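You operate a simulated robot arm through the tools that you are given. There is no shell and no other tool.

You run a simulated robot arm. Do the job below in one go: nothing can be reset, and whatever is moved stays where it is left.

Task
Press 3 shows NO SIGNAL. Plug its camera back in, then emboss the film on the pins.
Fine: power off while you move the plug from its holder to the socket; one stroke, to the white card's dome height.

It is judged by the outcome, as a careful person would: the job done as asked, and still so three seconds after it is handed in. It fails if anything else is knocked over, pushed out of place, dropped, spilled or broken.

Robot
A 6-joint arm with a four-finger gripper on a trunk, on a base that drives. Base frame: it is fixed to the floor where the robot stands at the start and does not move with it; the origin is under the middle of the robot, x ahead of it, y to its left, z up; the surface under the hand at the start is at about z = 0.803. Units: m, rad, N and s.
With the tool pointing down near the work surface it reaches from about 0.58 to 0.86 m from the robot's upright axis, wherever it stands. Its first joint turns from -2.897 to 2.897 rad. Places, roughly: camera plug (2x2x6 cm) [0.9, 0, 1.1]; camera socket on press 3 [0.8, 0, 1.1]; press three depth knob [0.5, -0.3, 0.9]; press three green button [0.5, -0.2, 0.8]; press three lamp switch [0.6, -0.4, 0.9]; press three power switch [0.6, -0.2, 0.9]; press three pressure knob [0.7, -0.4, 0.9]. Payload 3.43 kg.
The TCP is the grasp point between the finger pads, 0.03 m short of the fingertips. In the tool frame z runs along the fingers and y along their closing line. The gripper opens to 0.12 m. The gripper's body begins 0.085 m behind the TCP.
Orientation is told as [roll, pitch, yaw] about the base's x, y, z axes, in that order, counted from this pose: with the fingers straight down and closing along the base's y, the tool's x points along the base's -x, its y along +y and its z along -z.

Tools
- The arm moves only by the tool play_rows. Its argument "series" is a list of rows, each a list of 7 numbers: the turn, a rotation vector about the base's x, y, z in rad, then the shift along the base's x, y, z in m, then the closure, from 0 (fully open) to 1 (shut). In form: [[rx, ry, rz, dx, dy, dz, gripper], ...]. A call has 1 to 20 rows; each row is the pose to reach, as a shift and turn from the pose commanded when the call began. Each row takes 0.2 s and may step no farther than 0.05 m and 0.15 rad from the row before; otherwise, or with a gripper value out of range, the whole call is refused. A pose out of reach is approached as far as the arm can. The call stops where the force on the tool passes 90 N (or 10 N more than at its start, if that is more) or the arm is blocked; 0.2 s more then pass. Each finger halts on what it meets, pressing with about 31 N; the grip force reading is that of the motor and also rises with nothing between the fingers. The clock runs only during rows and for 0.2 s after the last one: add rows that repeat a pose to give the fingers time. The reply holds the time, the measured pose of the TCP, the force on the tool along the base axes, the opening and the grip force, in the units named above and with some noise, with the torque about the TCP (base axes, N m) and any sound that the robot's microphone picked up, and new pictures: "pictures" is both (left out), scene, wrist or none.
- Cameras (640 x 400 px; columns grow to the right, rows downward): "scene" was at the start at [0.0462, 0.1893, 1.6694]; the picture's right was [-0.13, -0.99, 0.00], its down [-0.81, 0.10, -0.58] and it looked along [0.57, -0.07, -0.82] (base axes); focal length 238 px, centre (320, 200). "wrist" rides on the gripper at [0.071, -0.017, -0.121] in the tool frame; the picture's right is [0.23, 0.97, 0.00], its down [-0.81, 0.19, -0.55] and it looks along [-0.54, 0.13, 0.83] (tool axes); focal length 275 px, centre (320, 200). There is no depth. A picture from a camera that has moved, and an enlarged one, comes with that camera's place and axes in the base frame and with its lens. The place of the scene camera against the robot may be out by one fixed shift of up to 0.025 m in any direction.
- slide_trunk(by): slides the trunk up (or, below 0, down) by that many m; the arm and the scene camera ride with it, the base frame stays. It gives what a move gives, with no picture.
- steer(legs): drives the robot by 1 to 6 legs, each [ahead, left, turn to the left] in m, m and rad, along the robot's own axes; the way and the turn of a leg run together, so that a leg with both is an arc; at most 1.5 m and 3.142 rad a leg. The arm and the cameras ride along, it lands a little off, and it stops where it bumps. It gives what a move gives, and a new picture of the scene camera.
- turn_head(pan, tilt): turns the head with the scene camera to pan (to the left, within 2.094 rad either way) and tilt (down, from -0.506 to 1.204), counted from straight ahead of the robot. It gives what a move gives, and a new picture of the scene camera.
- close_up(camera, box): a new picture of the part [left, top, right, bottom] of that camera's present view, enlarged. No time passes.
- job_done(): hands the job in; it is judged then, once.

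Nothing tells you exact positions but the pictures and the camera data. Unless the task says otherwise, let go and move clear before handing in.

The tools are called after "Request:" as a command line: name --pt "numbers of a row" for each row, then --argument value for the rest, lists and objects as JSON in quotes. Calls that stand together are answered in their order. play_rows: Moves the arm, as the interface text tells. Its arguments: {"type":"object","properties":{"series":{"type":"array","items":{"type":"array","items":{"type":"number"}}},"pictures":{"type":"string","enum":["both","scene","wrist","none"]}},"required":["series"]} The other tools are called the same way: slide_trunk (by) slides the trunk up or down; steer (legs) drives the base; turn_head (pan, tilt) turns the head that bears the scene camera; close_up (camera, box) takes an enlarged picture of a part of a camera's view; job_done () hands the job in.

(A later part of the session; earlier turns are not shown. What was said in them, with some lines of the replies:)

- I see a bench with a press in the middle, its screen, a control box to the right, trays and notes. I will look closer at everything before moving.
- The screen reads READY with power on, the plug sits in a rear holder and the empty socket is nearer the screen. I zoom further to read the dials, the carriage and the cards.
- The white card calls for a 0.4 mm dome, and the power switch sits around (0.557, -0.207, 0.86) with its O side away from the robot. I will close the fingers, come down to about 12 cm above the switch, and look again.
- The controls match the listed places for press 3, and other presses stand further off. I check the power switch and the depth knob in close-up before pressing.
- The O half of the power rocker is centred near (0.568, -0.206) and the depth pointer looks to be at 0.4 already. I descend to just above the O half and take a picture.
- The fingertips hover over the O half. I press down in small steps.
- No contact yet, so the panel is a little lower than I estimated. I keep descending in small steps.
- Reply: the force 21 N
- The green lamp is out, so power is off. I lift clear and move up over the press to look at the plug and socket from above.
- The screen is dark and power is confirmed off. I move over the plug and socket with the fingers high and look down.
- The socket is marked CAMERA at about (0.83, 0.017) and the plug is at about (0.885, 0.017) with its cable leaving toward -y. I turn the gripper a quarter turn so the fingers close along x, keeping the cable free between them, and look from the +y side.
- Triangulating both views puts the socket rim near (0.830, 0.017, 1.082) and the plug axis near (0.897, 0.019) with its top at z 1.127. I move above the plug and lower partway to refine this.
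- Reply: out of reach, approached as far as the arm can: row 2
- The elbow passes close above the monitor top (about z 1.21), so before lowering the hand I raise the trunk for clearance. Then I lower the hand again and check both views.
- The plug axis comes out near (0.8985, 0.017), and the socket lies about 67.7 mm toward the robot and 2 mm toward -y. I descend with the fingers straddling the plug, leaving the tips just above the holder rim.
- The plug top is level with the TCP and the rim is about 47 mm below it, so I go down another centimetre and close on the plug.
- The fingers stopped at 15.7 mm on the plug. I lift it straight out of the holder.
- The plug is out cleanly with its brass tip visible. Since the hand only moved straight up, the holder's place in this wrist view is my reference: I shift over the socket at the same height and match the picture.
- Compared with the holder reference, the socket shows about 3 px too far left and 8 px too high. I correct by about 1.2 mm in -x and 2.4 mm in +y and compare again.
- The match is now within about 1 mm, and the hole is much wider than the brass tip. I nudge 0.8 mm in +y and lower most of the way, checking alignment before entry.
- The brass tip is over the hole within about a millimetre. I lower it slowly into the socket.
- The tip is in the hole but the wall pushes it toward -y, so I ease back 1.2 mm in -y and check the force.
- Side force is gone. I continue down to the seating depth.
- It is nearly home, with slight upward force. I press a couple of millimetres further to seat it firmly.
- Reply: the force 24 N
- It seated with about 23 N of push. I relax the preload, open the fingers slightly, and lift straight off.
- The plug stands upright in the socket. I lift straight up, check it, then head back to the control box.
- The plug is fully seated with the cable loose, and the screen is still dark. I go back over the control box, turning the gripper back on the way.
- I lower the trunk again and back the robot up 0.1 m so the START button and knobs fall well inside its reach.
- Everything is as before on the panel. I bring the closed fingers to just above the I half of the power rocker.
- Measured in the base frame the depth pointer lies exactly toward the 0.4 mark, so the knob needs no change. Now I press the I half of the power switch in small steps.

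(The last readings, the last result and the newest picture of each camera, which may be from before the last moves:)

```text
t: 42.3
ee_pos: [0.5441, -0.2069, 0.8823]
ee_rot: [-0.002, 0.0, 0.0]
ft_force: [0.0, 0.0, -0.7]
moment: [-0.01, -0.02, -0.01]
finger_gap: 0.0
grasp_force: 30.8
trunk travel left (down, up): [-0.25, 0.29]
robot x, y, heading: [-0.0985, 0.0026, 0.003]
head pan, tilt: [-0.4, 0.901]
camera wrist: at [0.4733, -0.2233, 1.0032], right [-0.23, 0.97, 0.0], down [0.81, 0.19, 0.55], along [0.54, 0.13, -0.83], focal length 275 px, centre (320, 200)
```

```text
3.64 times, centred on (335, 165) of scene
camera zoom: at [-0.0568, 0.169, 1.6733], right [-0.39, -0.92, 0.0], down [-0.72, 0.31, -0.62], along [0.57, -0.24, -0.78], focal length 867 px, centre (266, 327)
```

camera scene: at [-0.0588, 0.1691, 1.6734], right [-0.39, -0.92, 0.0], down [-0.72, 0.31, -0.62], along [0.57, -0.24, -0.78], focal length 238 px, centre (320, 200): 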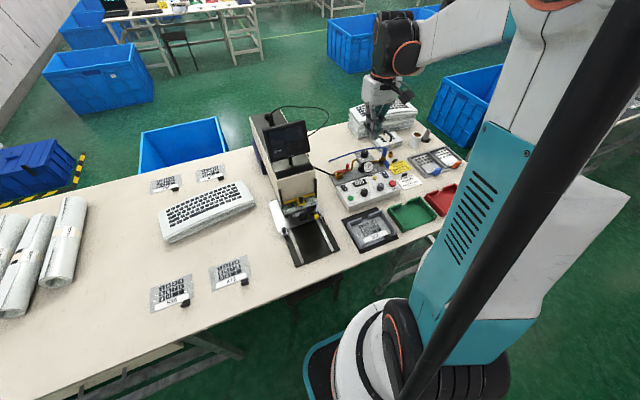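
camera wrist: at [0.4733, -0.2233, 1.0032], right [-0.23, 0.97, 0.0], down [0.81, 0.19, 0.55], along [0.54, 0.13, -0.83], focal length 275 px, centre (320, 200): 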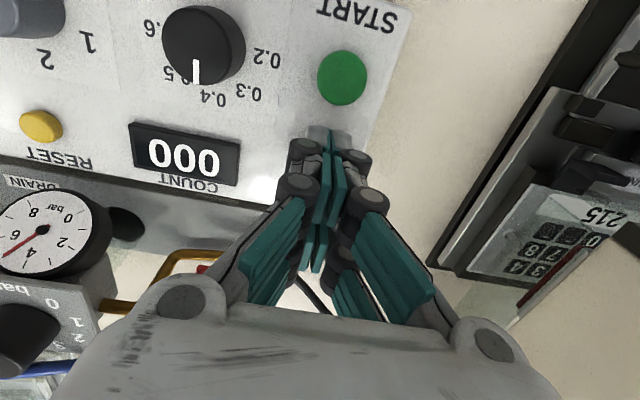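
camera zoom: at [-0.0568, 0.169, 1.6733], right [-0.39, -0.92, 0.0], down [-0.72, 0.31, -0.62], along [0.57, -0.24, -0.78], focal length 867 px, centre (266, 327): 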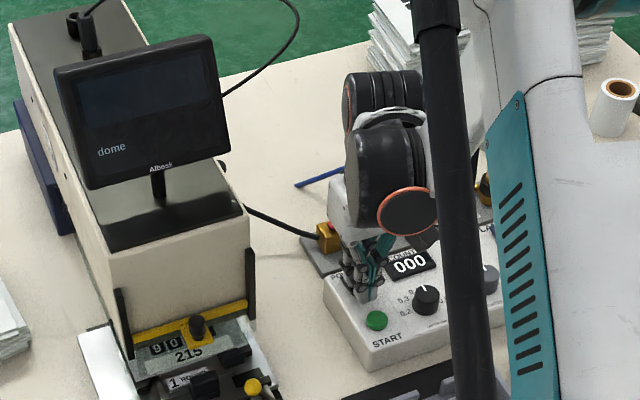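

Request:
play_rows --pt "0 0 0 0 0 -0.002 1" --pt "0 0 0 0 0 -0.004 1" --pt "0 0 0 0 0 -0.005 1" --pictures "wrist"

Request:
close_up --camera "scene" --box '[250, 110, 420, 220]'

```text
t: 43.1
ee_pos: [0.5434, -0.2071, 0.8799]
ee_rot: [-0.002, -0.006, -0.003]
ft_force: [13.6, -6.2, 48.6]
moment: [-0.17, -1.1, -0.05]
finger_gap: 0.0062
grasp_force: 32.9
trunk travel left (down, up): [-0.25, 0.29]
robot x, y, heading: [-0.1048, -0.0028, -0.0]
head pan, tilt: [-0.4, 0.901]
camera wrist: at [0.4724, -0.2232, 1.0004], right [-0.23, 0.97, 0.0], down [0.81, 0.19, 0.56], along [0.54, 0.13, -0.83], focal length 275 px, centre (320, 200)
```

wrist: 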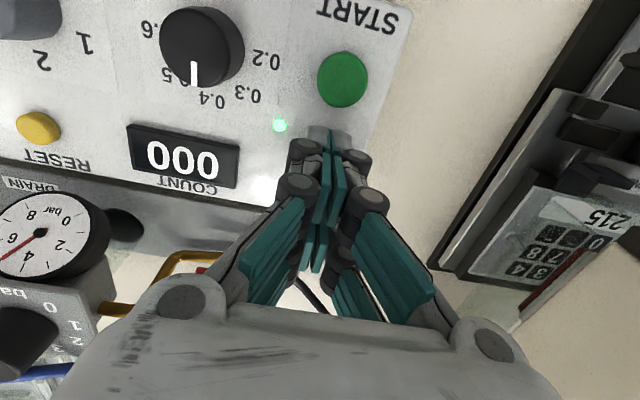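

```text
3.64 times, centred on (335, 165) of scene
camera zoom: at [-0.0596, 0.1696, 1.6739], right [-0.39, -0.92, 0.0], down [-0.72, 0.31, -0.62], along [0.57, -0.24, -0.78], focal length 867 px, centre (266, 327)
```

zoom: 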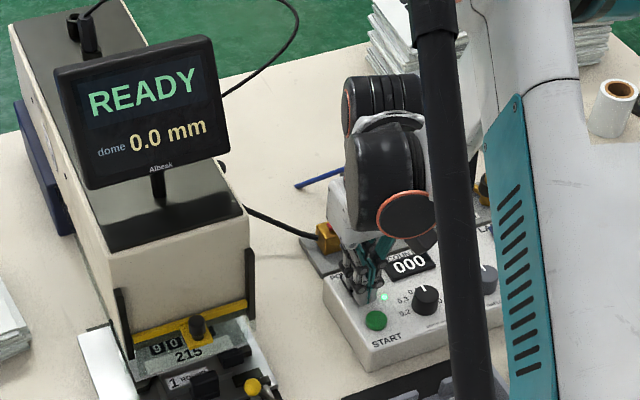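

Power is back on and the screen shows READY with 0.0 mm. I lift off and inspect the press carriage and film before pressing START.

Request:
play_rows --pt "0 0 0 0 0 0.005 1" --pt "0 0 0 0 0 0.03 1" --pt "0 0 0 0 0 0.07 1" --pt "0 0 0 0 0 0.11 1" --pt "0 0 0 -0.03 0 0.13 1" --pt "0 0 0 -0.05 0 0.13 1" --pt "0 0 0 -0.05 0 0.13 1" --pictures "both"

Request:
close_up --camera "scene" --box '[260, 180, 360, 270]'

Request:
close_up --camera "scene" --box '[330, 140, 420, 220]'

Request:
close_up --camera "wrist" --box '[180, 0, 420, 160]'

Request:
close_up --camera "wrist" --box '[400, 0, 580, 160]'

```text
t: 44.7
ee_pos: [0.4942, -0.2073, 1.009]
ee_rot: [0.0, 0.0, -0.002]
ft_force: [0.3, -0.2, 0.2]
moment: [-0.01, 0.01, 0.02]
finger_gap: 0.0
grasp_force: 33.0
trunk travel left (down, up): [-0.25, 0.29]
robot x, y, heading: [-0.1047, -0.0024, -0.001]
head pan, tilt: [-0.4, 0.901]
camera scene: at [-0.0566, 0.1689, 1.6733], right [-0.39, -0.92, 0.0], down [-0.72, 0.31, -0.62], along [0.57, -0.24, -0.78], focal length 238 px, centre (320, 200)
camera wrist: at [0.423, -0.2229, 1.1299], right [-0.23, 0.97, 0.0], down [0.81, 0.19, 0.55], along [0.54, 0.13, -0.83], focal length 275 px, centre (320, 200)
```

scene: 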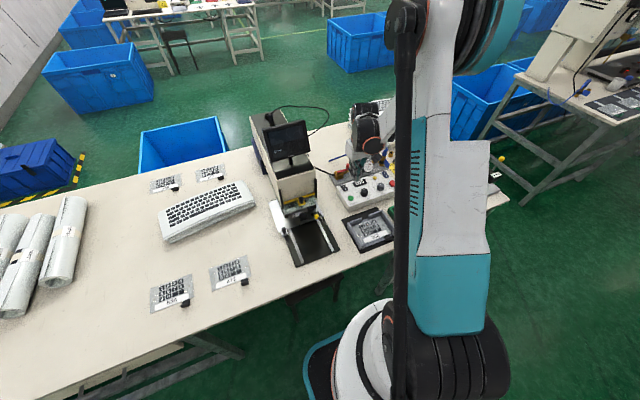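
wrist: 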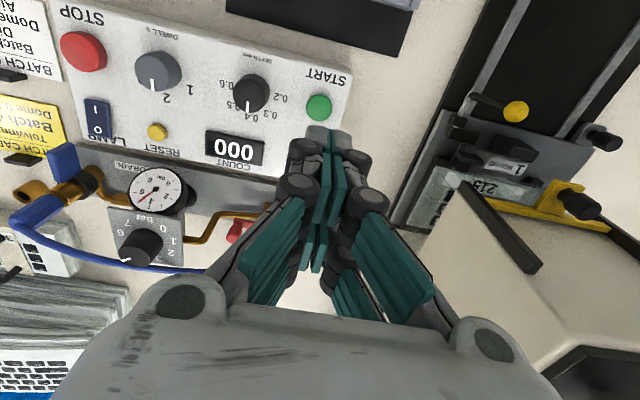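

```text
4.44 times, centred on (310, 225) of scene
camera zoom: at [-0.0566, 0.1689, 1.6733], right [-0.39, -0.92, 0.0], down [-0.72, 0.31, -0.62], along [0.57, -0.24, -0.78], focal length 1059 px, centre (364, 89)
```

zoom: 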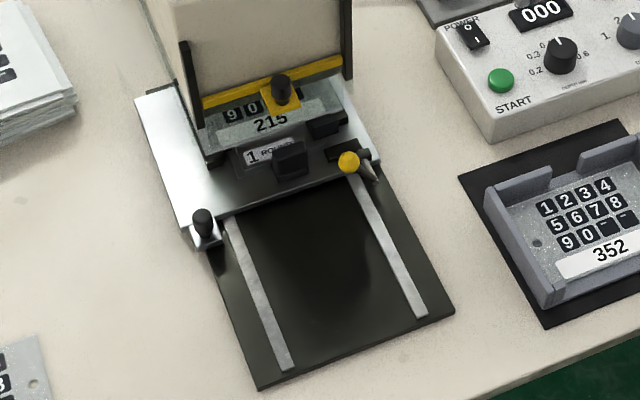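

```text
5.00 times, centred on (375, 180) of scene
camera zoom: at [-0.0566, 0.1689, 1.6733], right [-0.39, -0.92, 0.0], down [-0.72, 0.31, -0.62], along [0.57, -0.24, -0.78], focal length 1192 px, centre (45, 300)
```

zoom: 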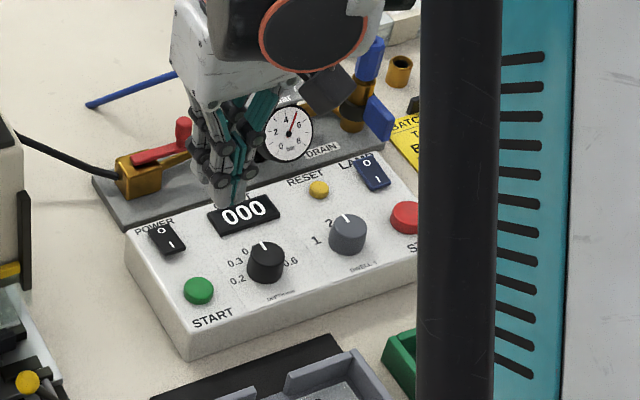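

```text
2.50 times, centred on (300, 80) of wrist
camera zoom: at [0.423, -0.2229, 1.1299], right [-0.23, 0.97, 0.0], down [0.81, 0.19, 0.55], along [0.54, 0.13, -0.83], focal length 688 px, centre (370, 500)
```

zoom: 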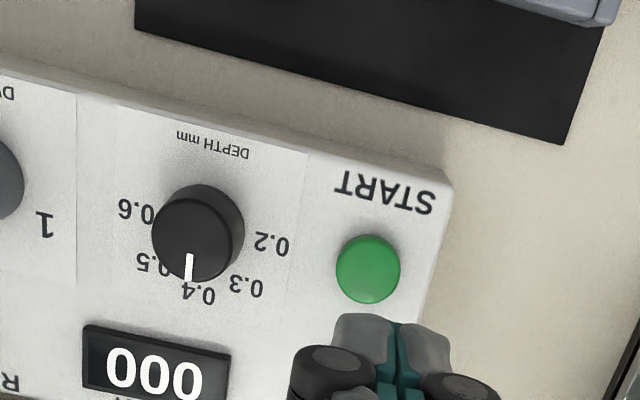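

```text
2.50 times, centred on (490, 80) of wrist
camera zoom: at [0.423, -0.2229, 1.1299], right [-0.23, 0.97, 0.0], down [0.81, 0.19, 0.55], along [0.54, 0.13, -0.83], focal length 688 px, centre (-105, 500)
```

zoom: 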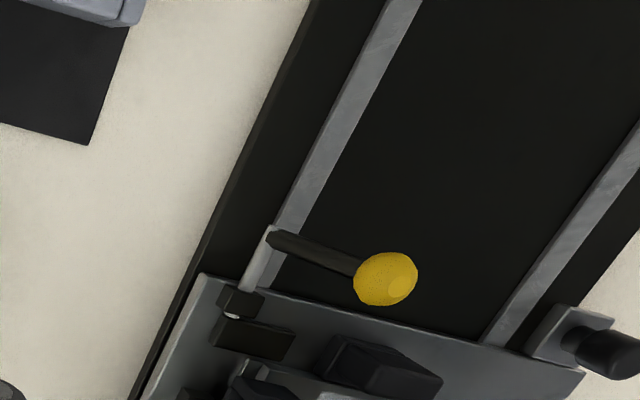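

The screen and lamp are dark again: the rocker seems not to have latched at I. I look closer at it.

Request:
close_up --camera "scene" --box '[335, 170, 375, 200]'

Request:
close_up --camera "scene" --box '[245, 100, 335, 180]'

```text
13.33 times, centred on (355, 185) of scene
camera zoom: at [-0.0566, 0.1689, 1.6733], right [-0.39, -0.92, 0.0], down [-0.72, 0.31, -0.62], along [0.57, -0.24, -0.78], focal length 3178 px, centre (-147, 400)
```

zoom: 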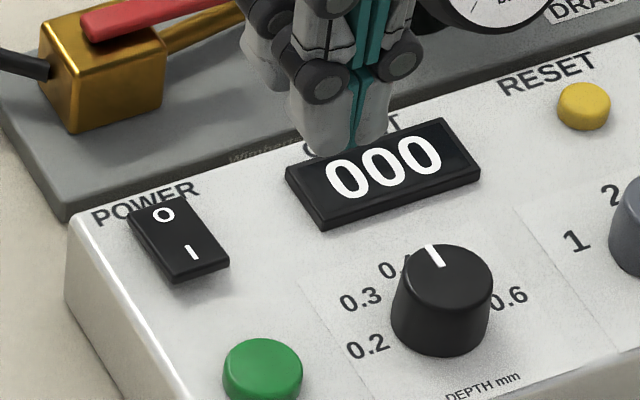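

```text
5.00 times, centred on (290, 140) of scene
camera zoom: at [-0.0566, 0.1689, 1.6733], right [-0.39, -0.92, 0.0], down [-0.72, 0.31, -0.62], along [0.57, -0.24, -0.78], focal length 1192 px, centre (470, 500)
```

zoom: 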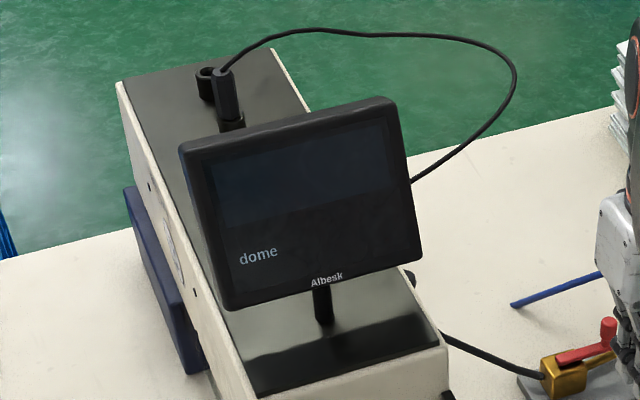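

Both lamp and screen are off and the I end looks raised. I shift the hand aside to view the rocker directly from the wrist camera.

Request:
play_rows --pt "0 0 0 0 -0.045 0 1" --pt "0 0 0 0 -0.09 0 1" --pt "0 0 0 0 -0.09 0 1" --pictures "wrist"

Request:
close_up --camera "wrist" --box '[360, 120, 440, 180]'

Request:
close_up --camera "scene" --box '[335, 170, 375, 200]'

```text
t: 45.5
ee_pos: [0.4962, -0.2979, 1.0109]
ee_rot: [0.002, 0.001, 0.0]
ft_force: [-0.8, -0.6, -0.1]
moment: [0.01, 0.02, -0.01]
finger_gap: 0.0002
grasp_force: 33.6
trunk travel left (down, up): [-0.25, 0.29]
robot x, y, heading: [-0.0993, 0.0004, 0.001]
head pan, tilt: [-0.4, 0.901]
camera wrist: at [0.4245, -0.3143, 1.1318], right [-0.23, 0.97, 0.0], down [0.81, 0.19, 0.55], along [0.54, 0.13, -0.83], focal length 275 px, centre (320, 200)
```

wrist: 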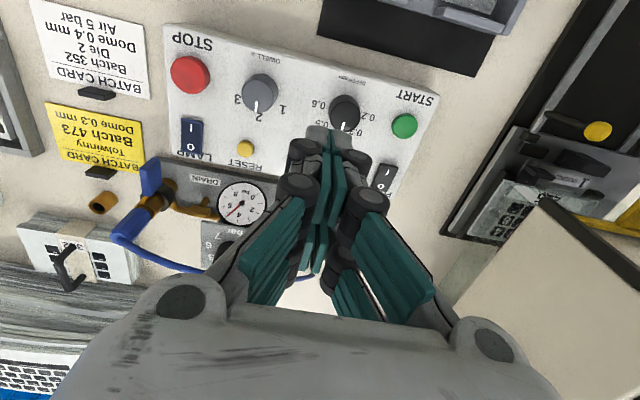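

```text
6.67 times, centred on (400, 150) of wrist
camera zoom: at [0.4245, -0.3143, 1.1318], right [-0.23, 0.97, 0.0], down [0.81, 0.19, 0.55], along [0.54, 0.13, -0.83], focal length 1835 px, centre (-213, 533)
```

zoom: 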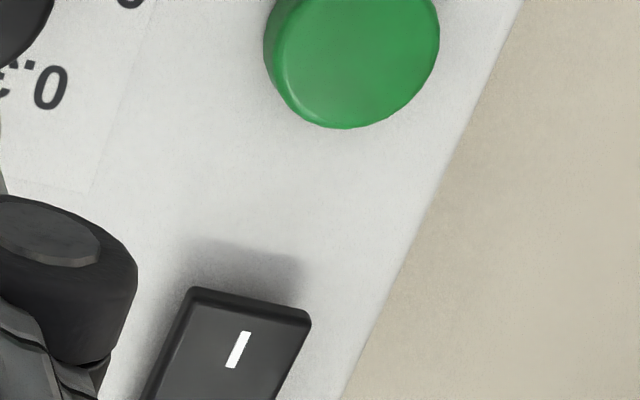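

```text
13.33 times, centred on (355, 185) of scene
camera zoom: at [-0.057, 0.1691, 1.6733], right [-0.39, -0.92, 0.0], down [-0.72, 0.31, -0.62], along [0.57, -0.24, -0.78], focal length 3178 px, centre (-147, 400)
```

zoom: 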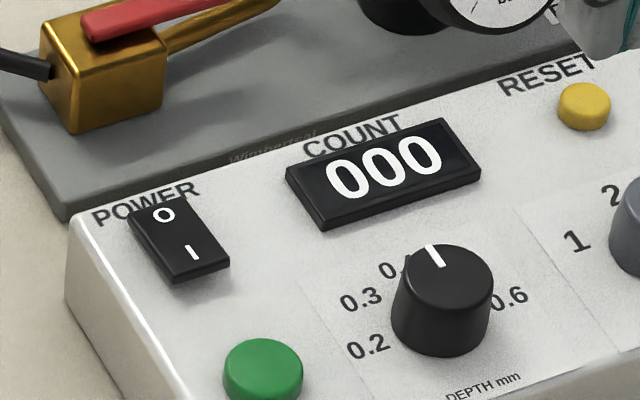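

The rocker went to I only barely (contact was near its pivot) and sprang back to O. I will tilt the tool so a single fingertip edge presses well out on the I end, giving full travel.

Request:
play_rows --pt "0 -0.1 0 0.016 0.03 0 1" --pt "0 -0.2 0 0.032 0.06 0 1" --pt "0 -0.3 0 0.048 0.09 -0.02 1" --pt "0 -0.3 0 0.048 0.09 -0.06 1" --pt "0 -0.3 0 0.048 0.09 -0.1 1" --pt "0 -0.3 0 0.048 0.09 -0.118 1" --pt "0 -0.3 0 0.048 0.09 -0.118 1" --pictures "wrist"

Request:
close_up --camera "wrist" --box '[260, 60, 400, 180]'

Request:
close_up --camera "scene" --box '[335, 160, 375, 200]'

```text
t: 47.1
ee_pos: [0.541, -0.2093, 0.8911]
ee_rot: [0.0, -0.301, -0.001]
ft_force: [-0.4, 0.2, 0.1]
moment: [-0.03, -0.02, -0.03]
finger_gap: 0.0
grasp_force: 34.2
trunk travel left (down, up): [-0.25, 0.29]
robot x, y, heading: [-0.1025, -0.0017, 0.001]
head pan, tilt: [-0.4, 0.901]
camera wrist: at [0.4375, -0.2253, 0.9862], right [-0.22, 0.97, -0.07], down [0.61, 0.19, 0.77], along [0.76, 0.13, -0.64], focal length 275 px, centre (320, 200)
```

wrist: 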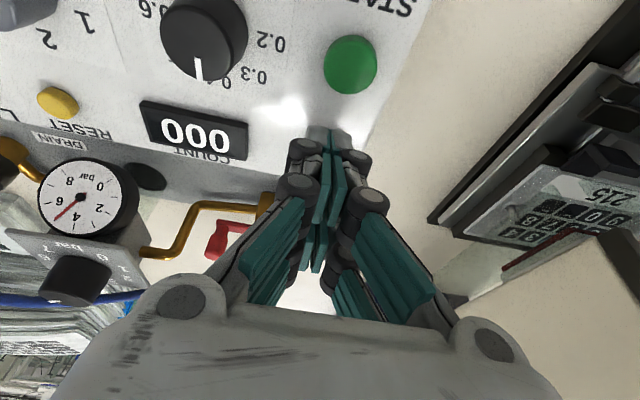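

```text
3.33 times, centred on (330, 120) of wrist
camera zoom: at [0.4375, -0.2253, 0.9862], right [-0.22, 0.97, -0.07], down [0.61, 0.19, 0.77], along [0.76, 0.13, -0.64], focal length 918 px, centre (287, 467)
```

zoom: 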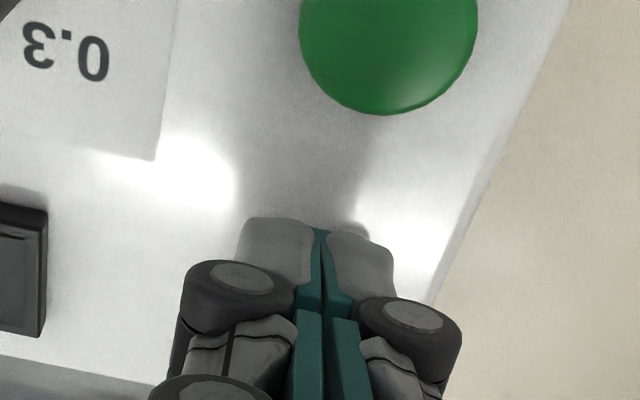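

```text
10.00 times, centred on (355, 180) of scene
camera zoom: at [-0.0569, 0.169, 1.6734], right [-0.39, -0.92, 0.0], down [-0.72, 0.31, -0.62], along [0.57, -0.24, -0.78], focal length 2383 px, centre (-30, 400)
```

zoom: 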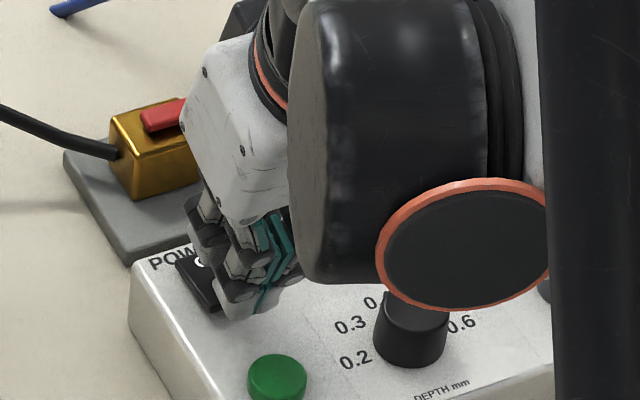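

The fingertip edge is just above the I end. I press down in 2 mm steps.

Request:
play_rows --pt "0 0 0 0 0 -0.003 1" --pt "0 0 0 0 0 -0.006 1" --pt "0 0 0 0 0 -0.008 1" --pt "0 0 0 0 0 -0.01 1" --pictures "wrist"

Request:
close_up --camera "scene" --box '[245, 100, 375, 200]'

```text
t: 48.1
ee_pos: [0.543, -0.2079, 0.8803]
ee_rot: [-0.001, -0.301, 0.001]
ft_force: [-0.5, -0.3, 0.2]
moment: [-0.01, 0.02, -0.02]
finger_gap: 0.0001
grasp_force: 33.7
trunk travel left (down, up): [-0.25, 0.29]
robot x, y, heading: [-0.1014, -0.0031, -0.003]
head pan, tilt: [-0.4, 0.901]
camera wrist: at [0.4387, -0.2241, 0.9747], right [-0.22, 0.97, -0.07], down [0.61, 0.19, 0.77], along [0.76, 0.13, -0.64], focal length 275 px, centre (320, 200)
```

wrist: 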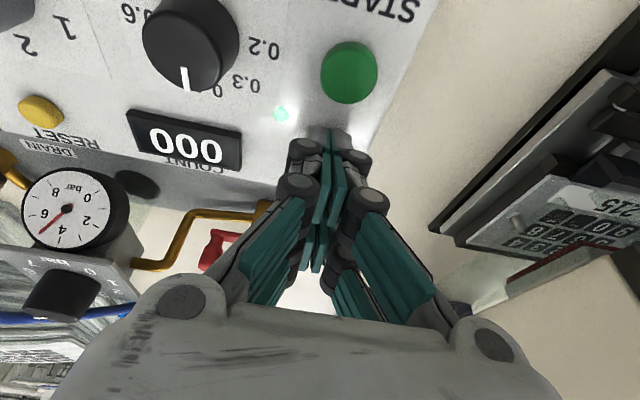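

```text
4.00 times, centred on (310, 150) of scene
camera zoom: at [-0.0569, 0.169, 1.6733], right [-0.39, -0.92, 0.0], down [-0.72, 0.31, -0.62], along [0.57, -0.24, -0.78], focal length 953 px, centre (360, 400)
```

zoom: 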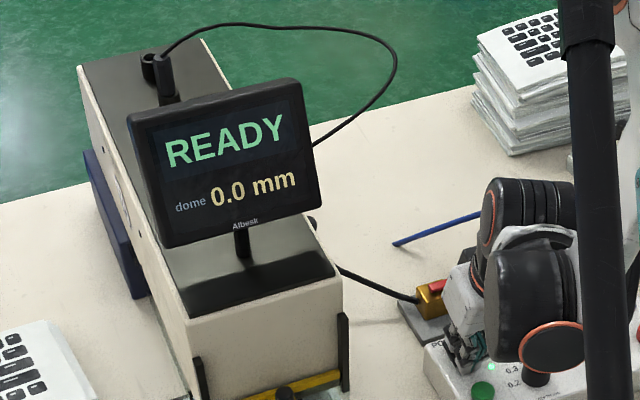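

The switch clicked over with no residual force and the screen is lit. I lift straight up and confirm it stays on.

Request:
play_rows --pt "0 0 0 0 0 0.01 1" --pt "0 0 0 0 0 0.04 1" --pt "0 0 0 0 0 0.08 1" --pt "0 0 0 0 0 0.11 1" --pt "0 0.1 0 -0.01 0 0.12 1" --pt "0 0.2 0 -0.02 0 0.12 1" --pt "0 0.3 0 -0.03 0 0.12 1" --pt "0 0.3 0 -0.03 0 0.12 1" --pictures "wrist"

Request:
close_up --camera "scene" --box '[245, 100, 375, 200]'

Request:
close_up --camera "wrist" --box '[200, 40, 400, 160]'

```text
t: 49.9
ee_pos: [0.5116, -0.2081, 0.9976]
ee_rot: [0.0, 0.001, -0.001]
ft_force: [-0.4, 0.2, -0.1]
moment: [-0.01, 0.01, 0.0]
finger_gap: 0.0
grasp_force: 33.8
trunk travel left (down, up): [-0.25, 0.29]
robot x, y, heading: [-0.1009, 0.0017, -0.003]
head pan, tilt: [-0.4, 0.901]
camera wrist: at [0.44, -0.2247, 1.119], right [-0.23, 0.97, 0.0], down [0.81, 0.19, 0.55], along [0.54, 0.13, -0.83], focal length 275 px, centre (320, 200)
```

wrist: 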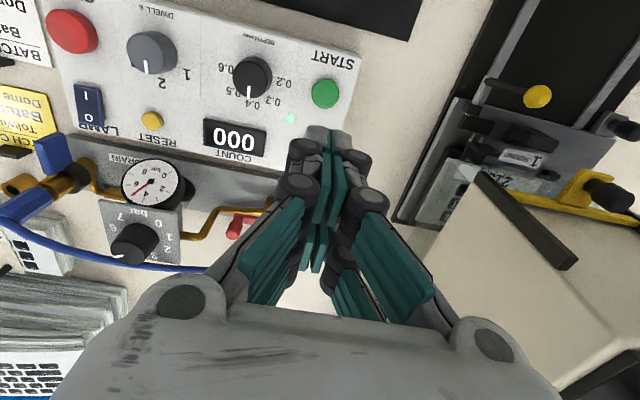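

```text
4.00 times, centred on (310, 150) of scene
camera zoom: at [-0.0568, 0.169, 1.6733], right [-0.39, -0.92, 0.0], down [-0.72, 0.31, -0.62], along [0.57, -0.24, -0.78], focal length 953 px, centre (360, 400)
```

zoom: 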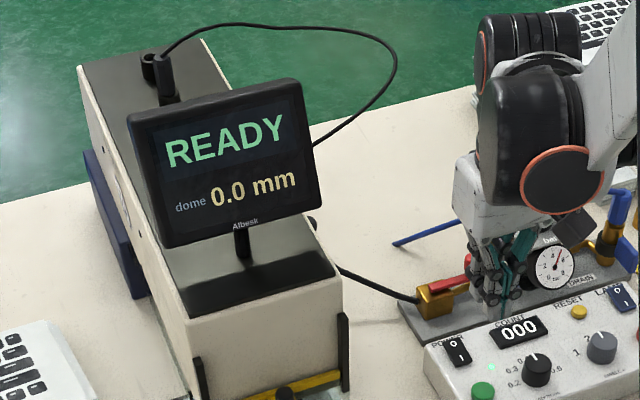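

```text
3.20 times, centred on (300, 100) of wrist
camera zoom: at [0.44, -0.2247, 1.119], right [-0.23, 0.97, 0.0], down [0.81, 0.19, 0.55], along [0.54, 0.13, -0.83], focal length 881 px, centre (384, 520)
```

zoom: 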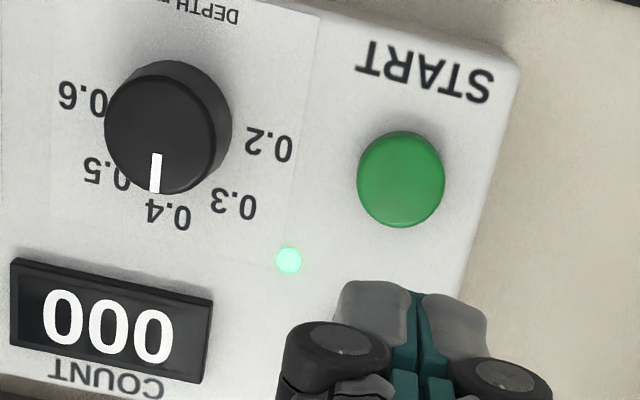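

Power stays on, READY shows, and the count is 000. I make one high-zoom check of the depth knob and START button positions.

Request:
close_up --camera "wrist" --box '[215, 50, 300, 115]'

Request:
close_up --camera "scene" --box '[360, 180, 400, 210]'

```text
6.15 times, centred on (258, 82) of wrist
camera zoom: at [0.44, -0.2247, 1.119], right [-0.23, 0.97, 0.0], down [0.81, 0.19, 0.55], along [0.54, 0.13, -0.83], focal length 1694 px, centre (705, 923)
```

zoom: 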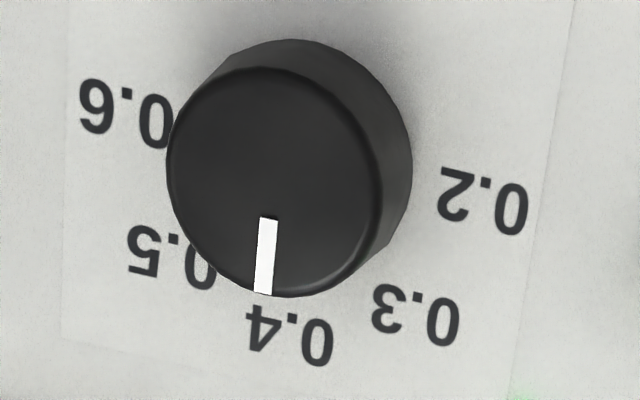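

```text
13.33 times, centred on (380, 195) of scene
camera zoom: at [-0.0568, 0.169, 1.6733], right [-0.39, -0.92, 0.0], down [-0.72, 0.31, -0.62], along [0.57, -0.24, -0.78], focal length 3178 px, centre (-480, 267)
```

zoom: 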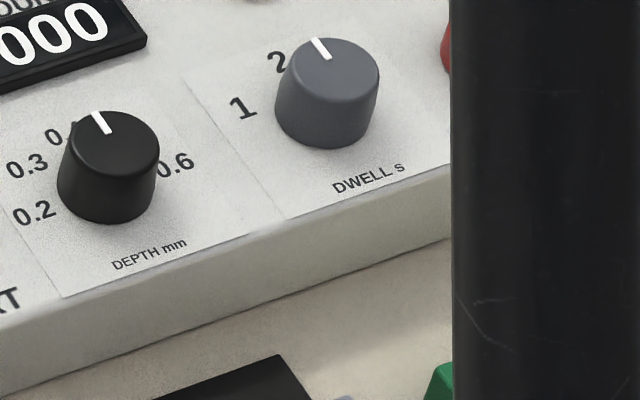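

The pointer is on 0.4 within about one degree. START is centred near (0.496, -0.2065); I hover above it first.

Request:
play_rows --pt "0 0 0 -0.0155 0.001 -0.03 1" --pt "0 0 0 -0.0155 0.001 -0.06 1" --pt "0 0 0 -0.0155 0.001 -0.085 1" --pt "0 0 0 -0.0155 0.001 -0.095 1" --pt "0 0 0 -0.0155 0.001 -0.095 1" --pictures "wrist"

Request:
close_up --camera "wrist" --box '[260, 60, 400, 180]'

Request:
close_up --camera "scene" --box '[335, 160, 395, 210]'

```text
t: 51.1
ee_pos: [0.4967, -0.2068, 0.9045]
ee_rot: [0.001, 0.001, -0.001]
ft_force: [-0.1, -0.1, -0.1]
moment: [0.0, 0.01, 0.02]
finger_gap: 0.0
grasp_force: 33.3
trunk travel left (down, up): [-0.25, 0.29]
robot x, y, heading: [-0.0952, 0.0042, 0.0]
head pan, tilt: [-0.4, 0.901]
camera wrist: at [0.425, -0.2234, 1.0241], right [-0.23, 0.97, 0.0], down [0.81, 0.19, 0.55], along [0.54, 0.13, -0.83], focal length 275 px, centre (320, 200)
```

wrist: 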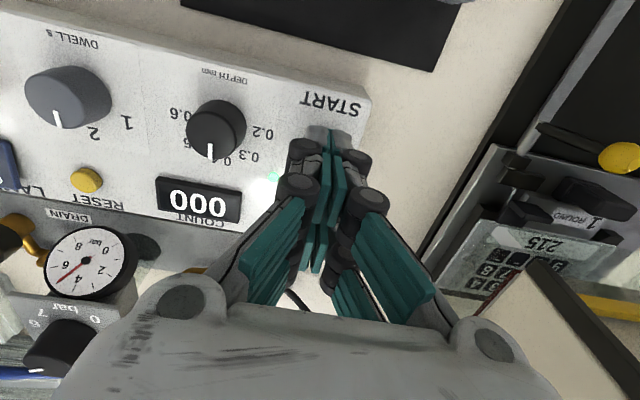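

```text
3.33 times, centred on (330, 120) of wrist
camera zoom: at [0.425, -0.2234, 1.0241], right [-0.23, 0.97, 0.0], down [0.81, 0.19, 0.55], along [0.54, 0.13, -0.83], focal length 918 px, centre (287, 467)
```

zoom: 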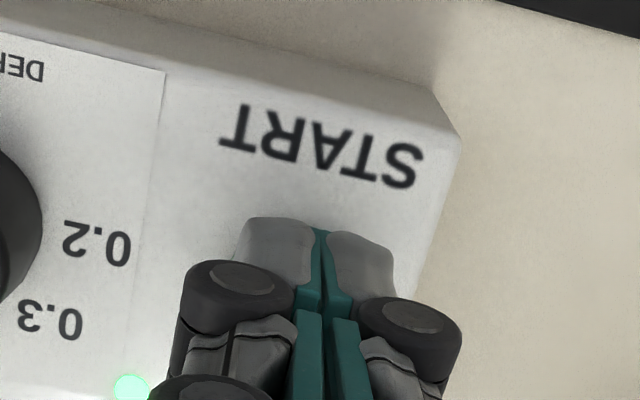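

```text
8.00 times, centred on (365, 185) of scene
camera zoom: at [-0.0568, 0.169, 1.6733], right [-0.39, -0.92, 0.0], down [-0.72, 0.31, -0.62], along [0.57, -0.24, -0.78], focal length 1907 px, centre (-40, 320)
```

zoom: 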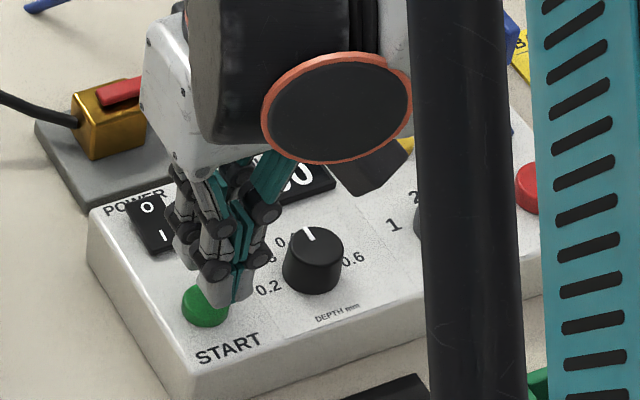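

The fingertips cover the button and nothing else tall is under them. I press down slowly, watching for the stroke to begin.

Request:
play_rows --pt "0 0 0 0 0 -0.004 1" --pt "0 0 0 0 0 -0.008 1" --pt "0 0 0 0 0 -0.011 1" --pt "0 0 0 0 0 -0.013 1" --pictures "none"

Request:
close_up --camera "scene" --box '[245, 100, 395, 220]'

```text
t: 52.1
ee_pos: [0.4975, -0.2051, 0.8914]
ee_rot: [0.0, 0.0, -0.001]
ft_force: [0.0, 0.0, -0.6]
moment: [-0.01, 0.04, 0.0]
finger_gap: 0.0
grasp_force: 33.4
trunk travel left (down, up): [-0.25, 0.29]
robot x, y, heading: [-0.104, -0.0023, -0.005]
head pan, tilt: [-0.4, 0.901]
```

```text
3.33 times, centred on (320, 160) of scene
camera zoom: at [-0.0568, 0.169, 1.6733], right [-0.39, -0.92, 0.0], down [-0.72, 0.31, -0.62], along [0.57, -0.24, -0.78], focal length 794 px, centre (320, 333)
```

zoom: 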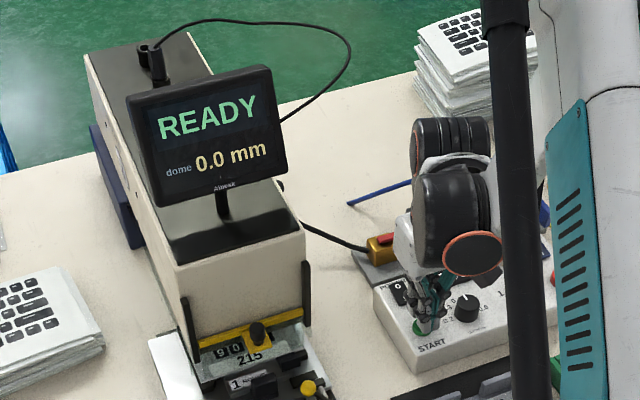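

Request:
close_up --camera "scene" --box '[345, 180, 385, 210]'

Request:
play_rows --pt "0 0 0 0 0 -0.002 1" --pt "0 0 0 0 0 -0.004 1" --pictures "none"

Request:
close_up --camera "scene" --box '[245, 100, 395, 220]'

```text
13.33 times, centred on (365, 195) of scene
camera zoom: at [-0.0568, 0.169, 1.6733], right [-0.39, -0.92, 0.0], down [-0.72, 0.31, -0.62], along [0.57, -0.24, -0.78], focal length 3178 px, centre (-280, 267)
```

zoom: 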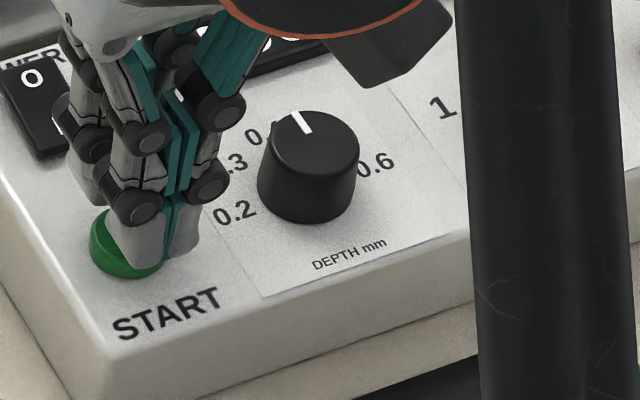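

```text
t: 52.7
ee_pos: [0.4983, -0.2055, 0.8865]
ee_rot: [0.0, 0.0, -0.004]
ft_force: [-0.4, 0.1, -0.6]
moment: [-0.02, 0.01, 0.01]
finger_gap: 0.0
grasp_force: 33.6
trunk travel left (down, up): [-0.25, 0.29]
robot x, y, heading: [-0.0993, -0.0024, -0.007]
head pan, tilt: [-0.4, 0.901]
```

```text
3.33 times, centred on (320, 160) of scene
camera zoom: at [-0.0568, 0.169, 1.6733], right [-0.39, -0.92, 0.0], down [-0.72, 0.31, -0.62], along [0.57, -0.24, -0.78], focal length 794 px, centre (320, 333)
```

zoom: 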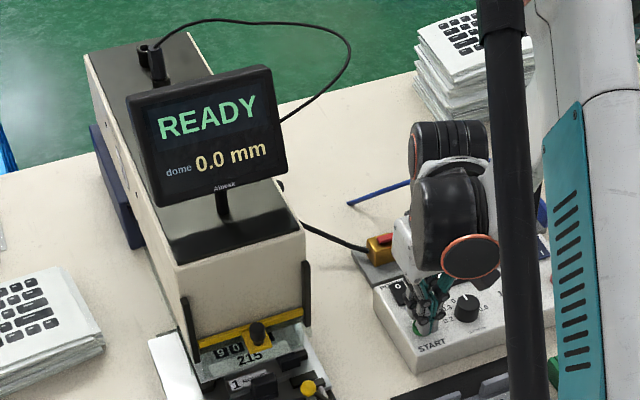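

No contact yet; I nudge 2 mm toward the button centre and continue down.

Request:
play_rows --pt "0 0 0 0 0.002 -0.001 1" --pt "0 0 0 0 0.002 -0.003 1" --pt "0 0 0 0 0.002 -0.005 1" --pictures "none"

Request:
close_up --camera "scene" --box '[245, 100, 395, 220]'

```text
t: 53.5
ee_pos: [0.4966, -0.2032, 0.8817]
ee_rot: [0.0, -0.001, -0.001]
ft_force: [0.2, -0.1, 0.3]
moment: [-0.01, -0.02, -0.02]
finger_gap: 0.0002
grasp_force: 33.3
trunk travel left (down, up): [-0.25, 0.29]
robot x, y, heading: [-0.1018, -0.0009, 0.0]
head pan, tilt: [-0.4, 0.901]
```

```text
3.33 times, centred on (320, 160) of scene
camera zoom: at [-0.0568, 0.1689, 1.6733], right [-0.39, -0.92, 0.0], down [-0.72, 0.31, -0.62], along [0.57, -0.24, -0.78], focal length 794 px, centre (320, 333)
```

zoom: 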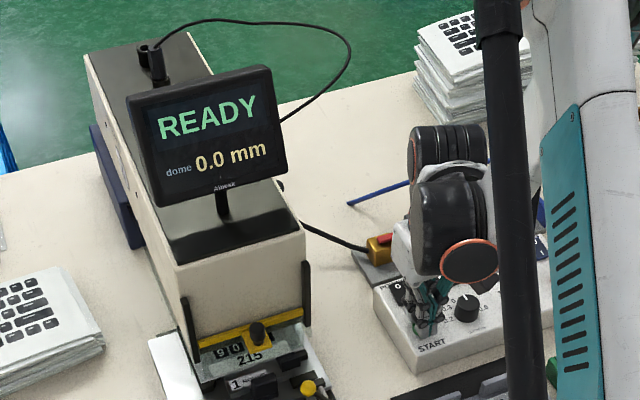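

Request:
play_rows --pt "0 0 0 0 0 -0.002 1" --pt "0 0 0 0 0 -0.004 1" --pictures "none"

Request:
close_up --camera "scene" --box '[245, 100, 395, 220]'

Request:
close_up --camera "scene" --box '[345, 180, 385, 210]'

```text
t: 54.1
ee_pos: [0.4974, -0.2047, 0.8785]
ee_rot: [0.0, 0.001, 0.0]
ft_force: [0.5, 0.8, 2.0]
moment: [0.03, -0.01, -0.02]
finger_gap: 0.0059
grasp_force: 33.7
trunk travel left (down, up): [-0.25, 0.29]
robot x, y, heading: [-0.1018, 0.0008, -0.0]
head pan, tilt: [-0.4, 0.901]
heard: click
```

```text
3.33 times, centred on (320, 160) of scene
camera zoom: at [-0.0569, 0.1691, 1.6733], right [-0.39, -0.92, 0.0], down [-0.72, 0.31, -0.62], along [0.57, -0.24, -0.78], focal length 794 px, centre (320, 333)
```

zoom: 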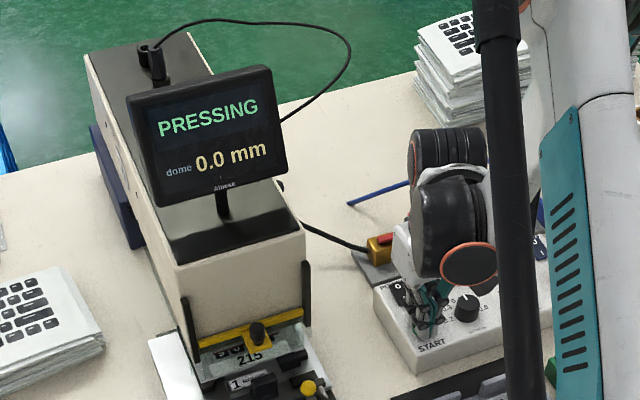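

```text
13.33 times, centred on (365, 195) of scene
camera zoom: at [-0.0569, 0.1691, 1.6733], right [-0.39, -0.92, 0.0], down [-0.72, 0.31, -0.62], along [0.57, -0.24, -0.78], focal length 3178 px, centre (-280, 267)
```

zoom: 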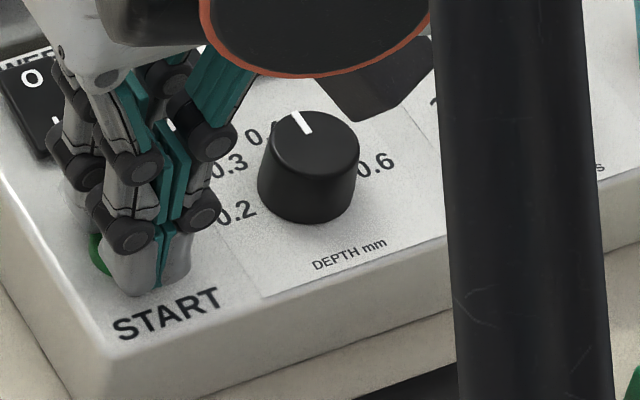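

The button clicked and the screen shows PRESSING. I lift straight off quickly so there is only the one stroke, then watch for the result.

Request:
play_rows --pt "0 0 0 0 0 0.02 1" --pt "0 0 0 0 0 0.06 1" --pt "0 0 0 0 0 0.1 1" --pt "0 0 0 0 0 0.14 1" --pt "0 0 0 0 0 0.18 1" --pt "0 0 0 0 0 0.2 1" --pt "0 0 0 0 0 0.2 1" --pt "0 0 0 0 0 0.2 1" --pt "0 0 0 0 0 0.2 1" --pt "0 0 0 0 0 0.2 1" --pictures "scene"

Request:
close_up --camera "scene" --box '[245, 100, 395, 220]'

```text
t: 56.3
ee_pos: [0.4992, -0.2029, 1.0776]
ee_rot: [-0.001, 0.001, -0.001]
ft_force: [0.3, 0.0, 0.2]
moment: [0.0, -0.02, 0.01]
finger_gap: 0.0002
grasp_force: 33.5
trunk travel left (down, up): [-0.25, 0.29]
robot x, y, heading: [-0.097, 0.0031, -0.0]
head pan, tilt: [-0.4, 0.901]
camera scene: at [-0.0568, 0.169, 1.6733], right [-0.39, -0.92, 0.0], down [-0.72, 0.31, -0.62], along [0.57, -0.24, -0.78], focal length 238 px, centre (320, 200)
```

scene: 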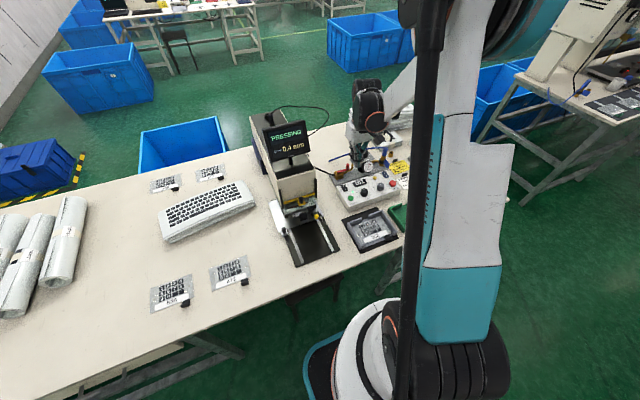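

```text
3.33 times, centred on (320, 160) of scene
camera zoom: at [-0.0568, 0.169, 1.6733], right [-0.39, -0.92, 0.0], down [-0.72, 0.31, -0.62], along [0.57, -0.24, -0.78], focal length 794 px, centre (320, 333)
```

zoom: 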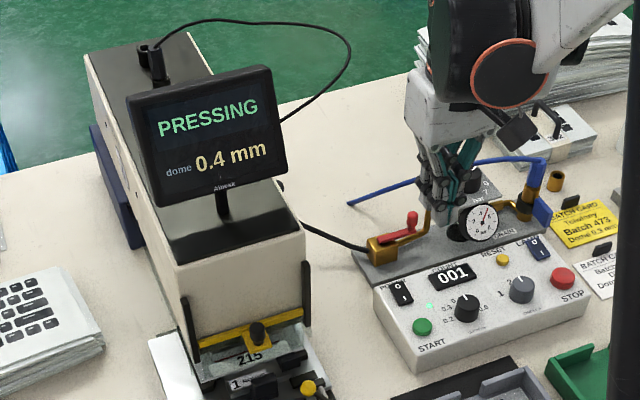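

The dome reads 0.4 mm and the count is 001. I wait for the stroke to finish and recheck everything.

Request:
play_rows --pt "0 0 0 0 0 0.03 1" --pt "0 0 0 0 0 0.06 1" --pt "0 0 0 0 0 0.09 0.8" --pt "0 0 0 0 0 0.12 0.5" --pt "0 0 0 0 0 0.15 0.3" --pt "0 0 0 0 0 0.18 0" --pt "0 0 0 0 0 0.18 0" --pt "0 0 0 0 0 0.18 0" --pt "0 0 0 0 0 0.18 0" --pt "0 0 0 0 0 0.18 0" --pt "0 0 0 0 0 0.18 0" --pt "0 0 0 0 0 0.18 0" --pt "0 0 0 0 0 0.18 0" --pt "0 0 0 0 0 0.18 0" --pt "0 0 0 0 0 0.18 0" --pictures "both"

Request:
close_up --camera "scene" --box '[245, 100, 395, 220]'

Request:
close_up --camera "scene" --box '[250, 180, 350, 250]'

```text
t: 59.5
ee_pos: [0.4964, -0.2059, 1.2565]
ee_rot: [0.0, 0.0, -0.002]
ft_force: [-0.5, -0.4, 0.4]
moment: [0.02, 0.0, 0.02]
finger_gap: 0.1201
grasp_force: 0.0
trunk travel left (down, up): [-0.25, 0.29]
robot x, y, heading: [-0.1005, 0.0017, -0.007]
head pan, tilt: [-0.4, 0.901]
camera scene: at [-0.0569, 0.169, 1.6733], right [-0.39, -0.92, 0.0], down [-0.72, 0.31, -0.62], along [0.57, -0.24, -0.78], focal length 238 px, centre (320, 200)
camera wrist: at [0.4249, -0.2221, 1.3772], right [-0.23, 0.97, 0.0], down [0.81, 0.19, 0.55], along [0.54, 0.13, -0.83], focal length 275 px, centre (320, 200)
```

scene: 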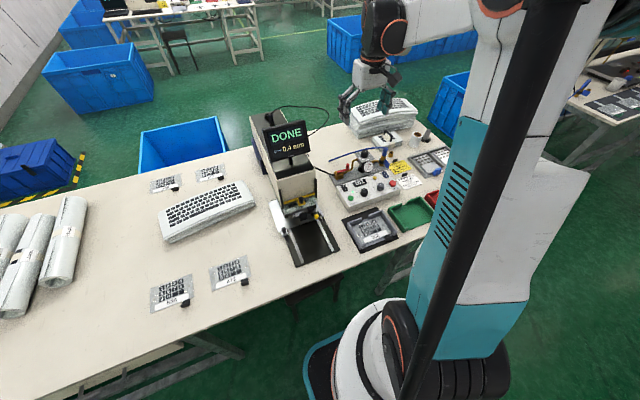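
wrist: 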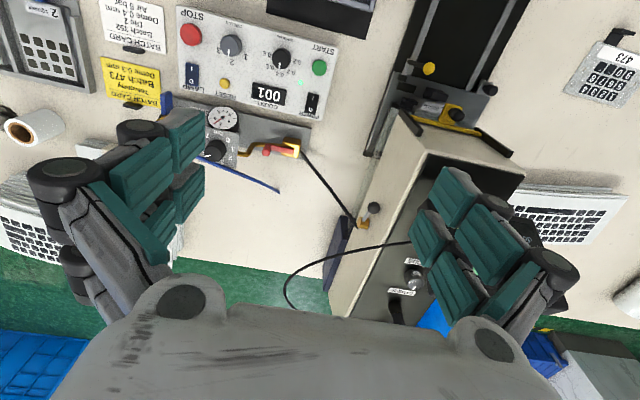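

```text
3.33 times, centred on (320, 160) of scene
camera zoom: at [-0.0569, 0.169, 1.6733], right [-0.39, -0.92, 0.0], down [-0.72, 0.31, -0.62], along [0.57, -0.24, -0.78], focal length 794 px, centre (320, 333)
```

zoom: 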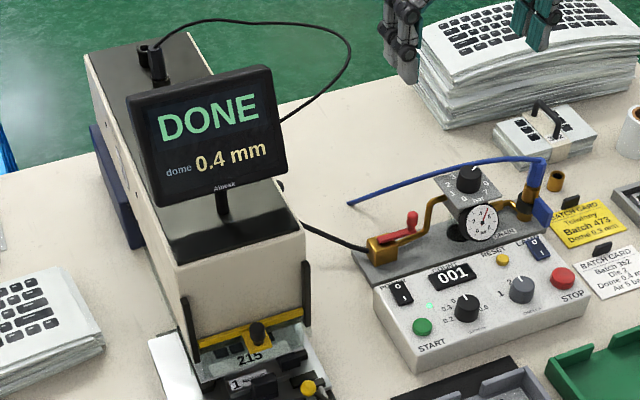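

```text
5.71 times, centred on (300, 215) of scene
camera zoom: at [-0.0569, 0.169, 1.6733], right [-0.39, -0.92, 0.0], down [-0.72, 0.31, -0.62], along [0.57, -0.24, -0.78], focal length 1362 px, centre (434, 114)
```

zoom: 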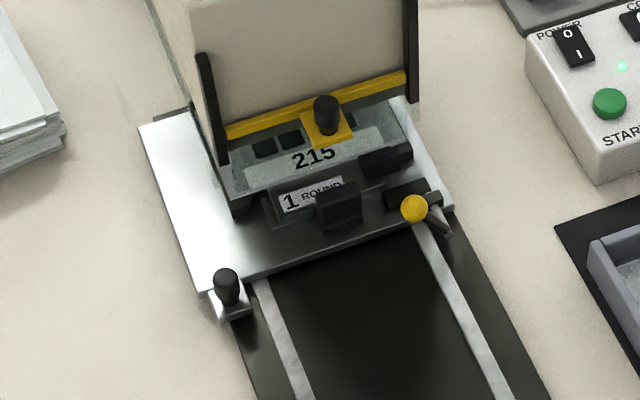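

The screen shows DONE with a 0.4 mm dome after one stroke (count 001). The plug is seated, the power is on, and the hand is open and clear, so I hand the job in.

Request:
job_done

```text
The job is handed in.
```

The camera is plugged back in on press 3, and the film on the pins (215) is embossed. The screen shows DONE with a dome of 0.4 mm, and the counter reads 001, so it was one stroke.

- **Screen:** it read READY, not NO SIGNAL, when I started, with the plug still in its holder. It read READY again after the plug was in and the power was back on.
- **Power:** it was off the whole time the plug was out of its holder. My first try at switching it back on did not hold: the screen lit briefly and went dark when I let go. A second press held, and this was before the stroke.
- **Depth:** the knob was already on 0.4, matching the white card, so I did not turn it. The air gauge read about 5 bar.
- **Die:** the white card calls for Die 2 and is for batch 352. I left Die 1 (round) in the press, because you only asked for the card's dome height.

The power is still on, and the hand is open and clear of the bench. I did not see anything knocked over or moved out of place.
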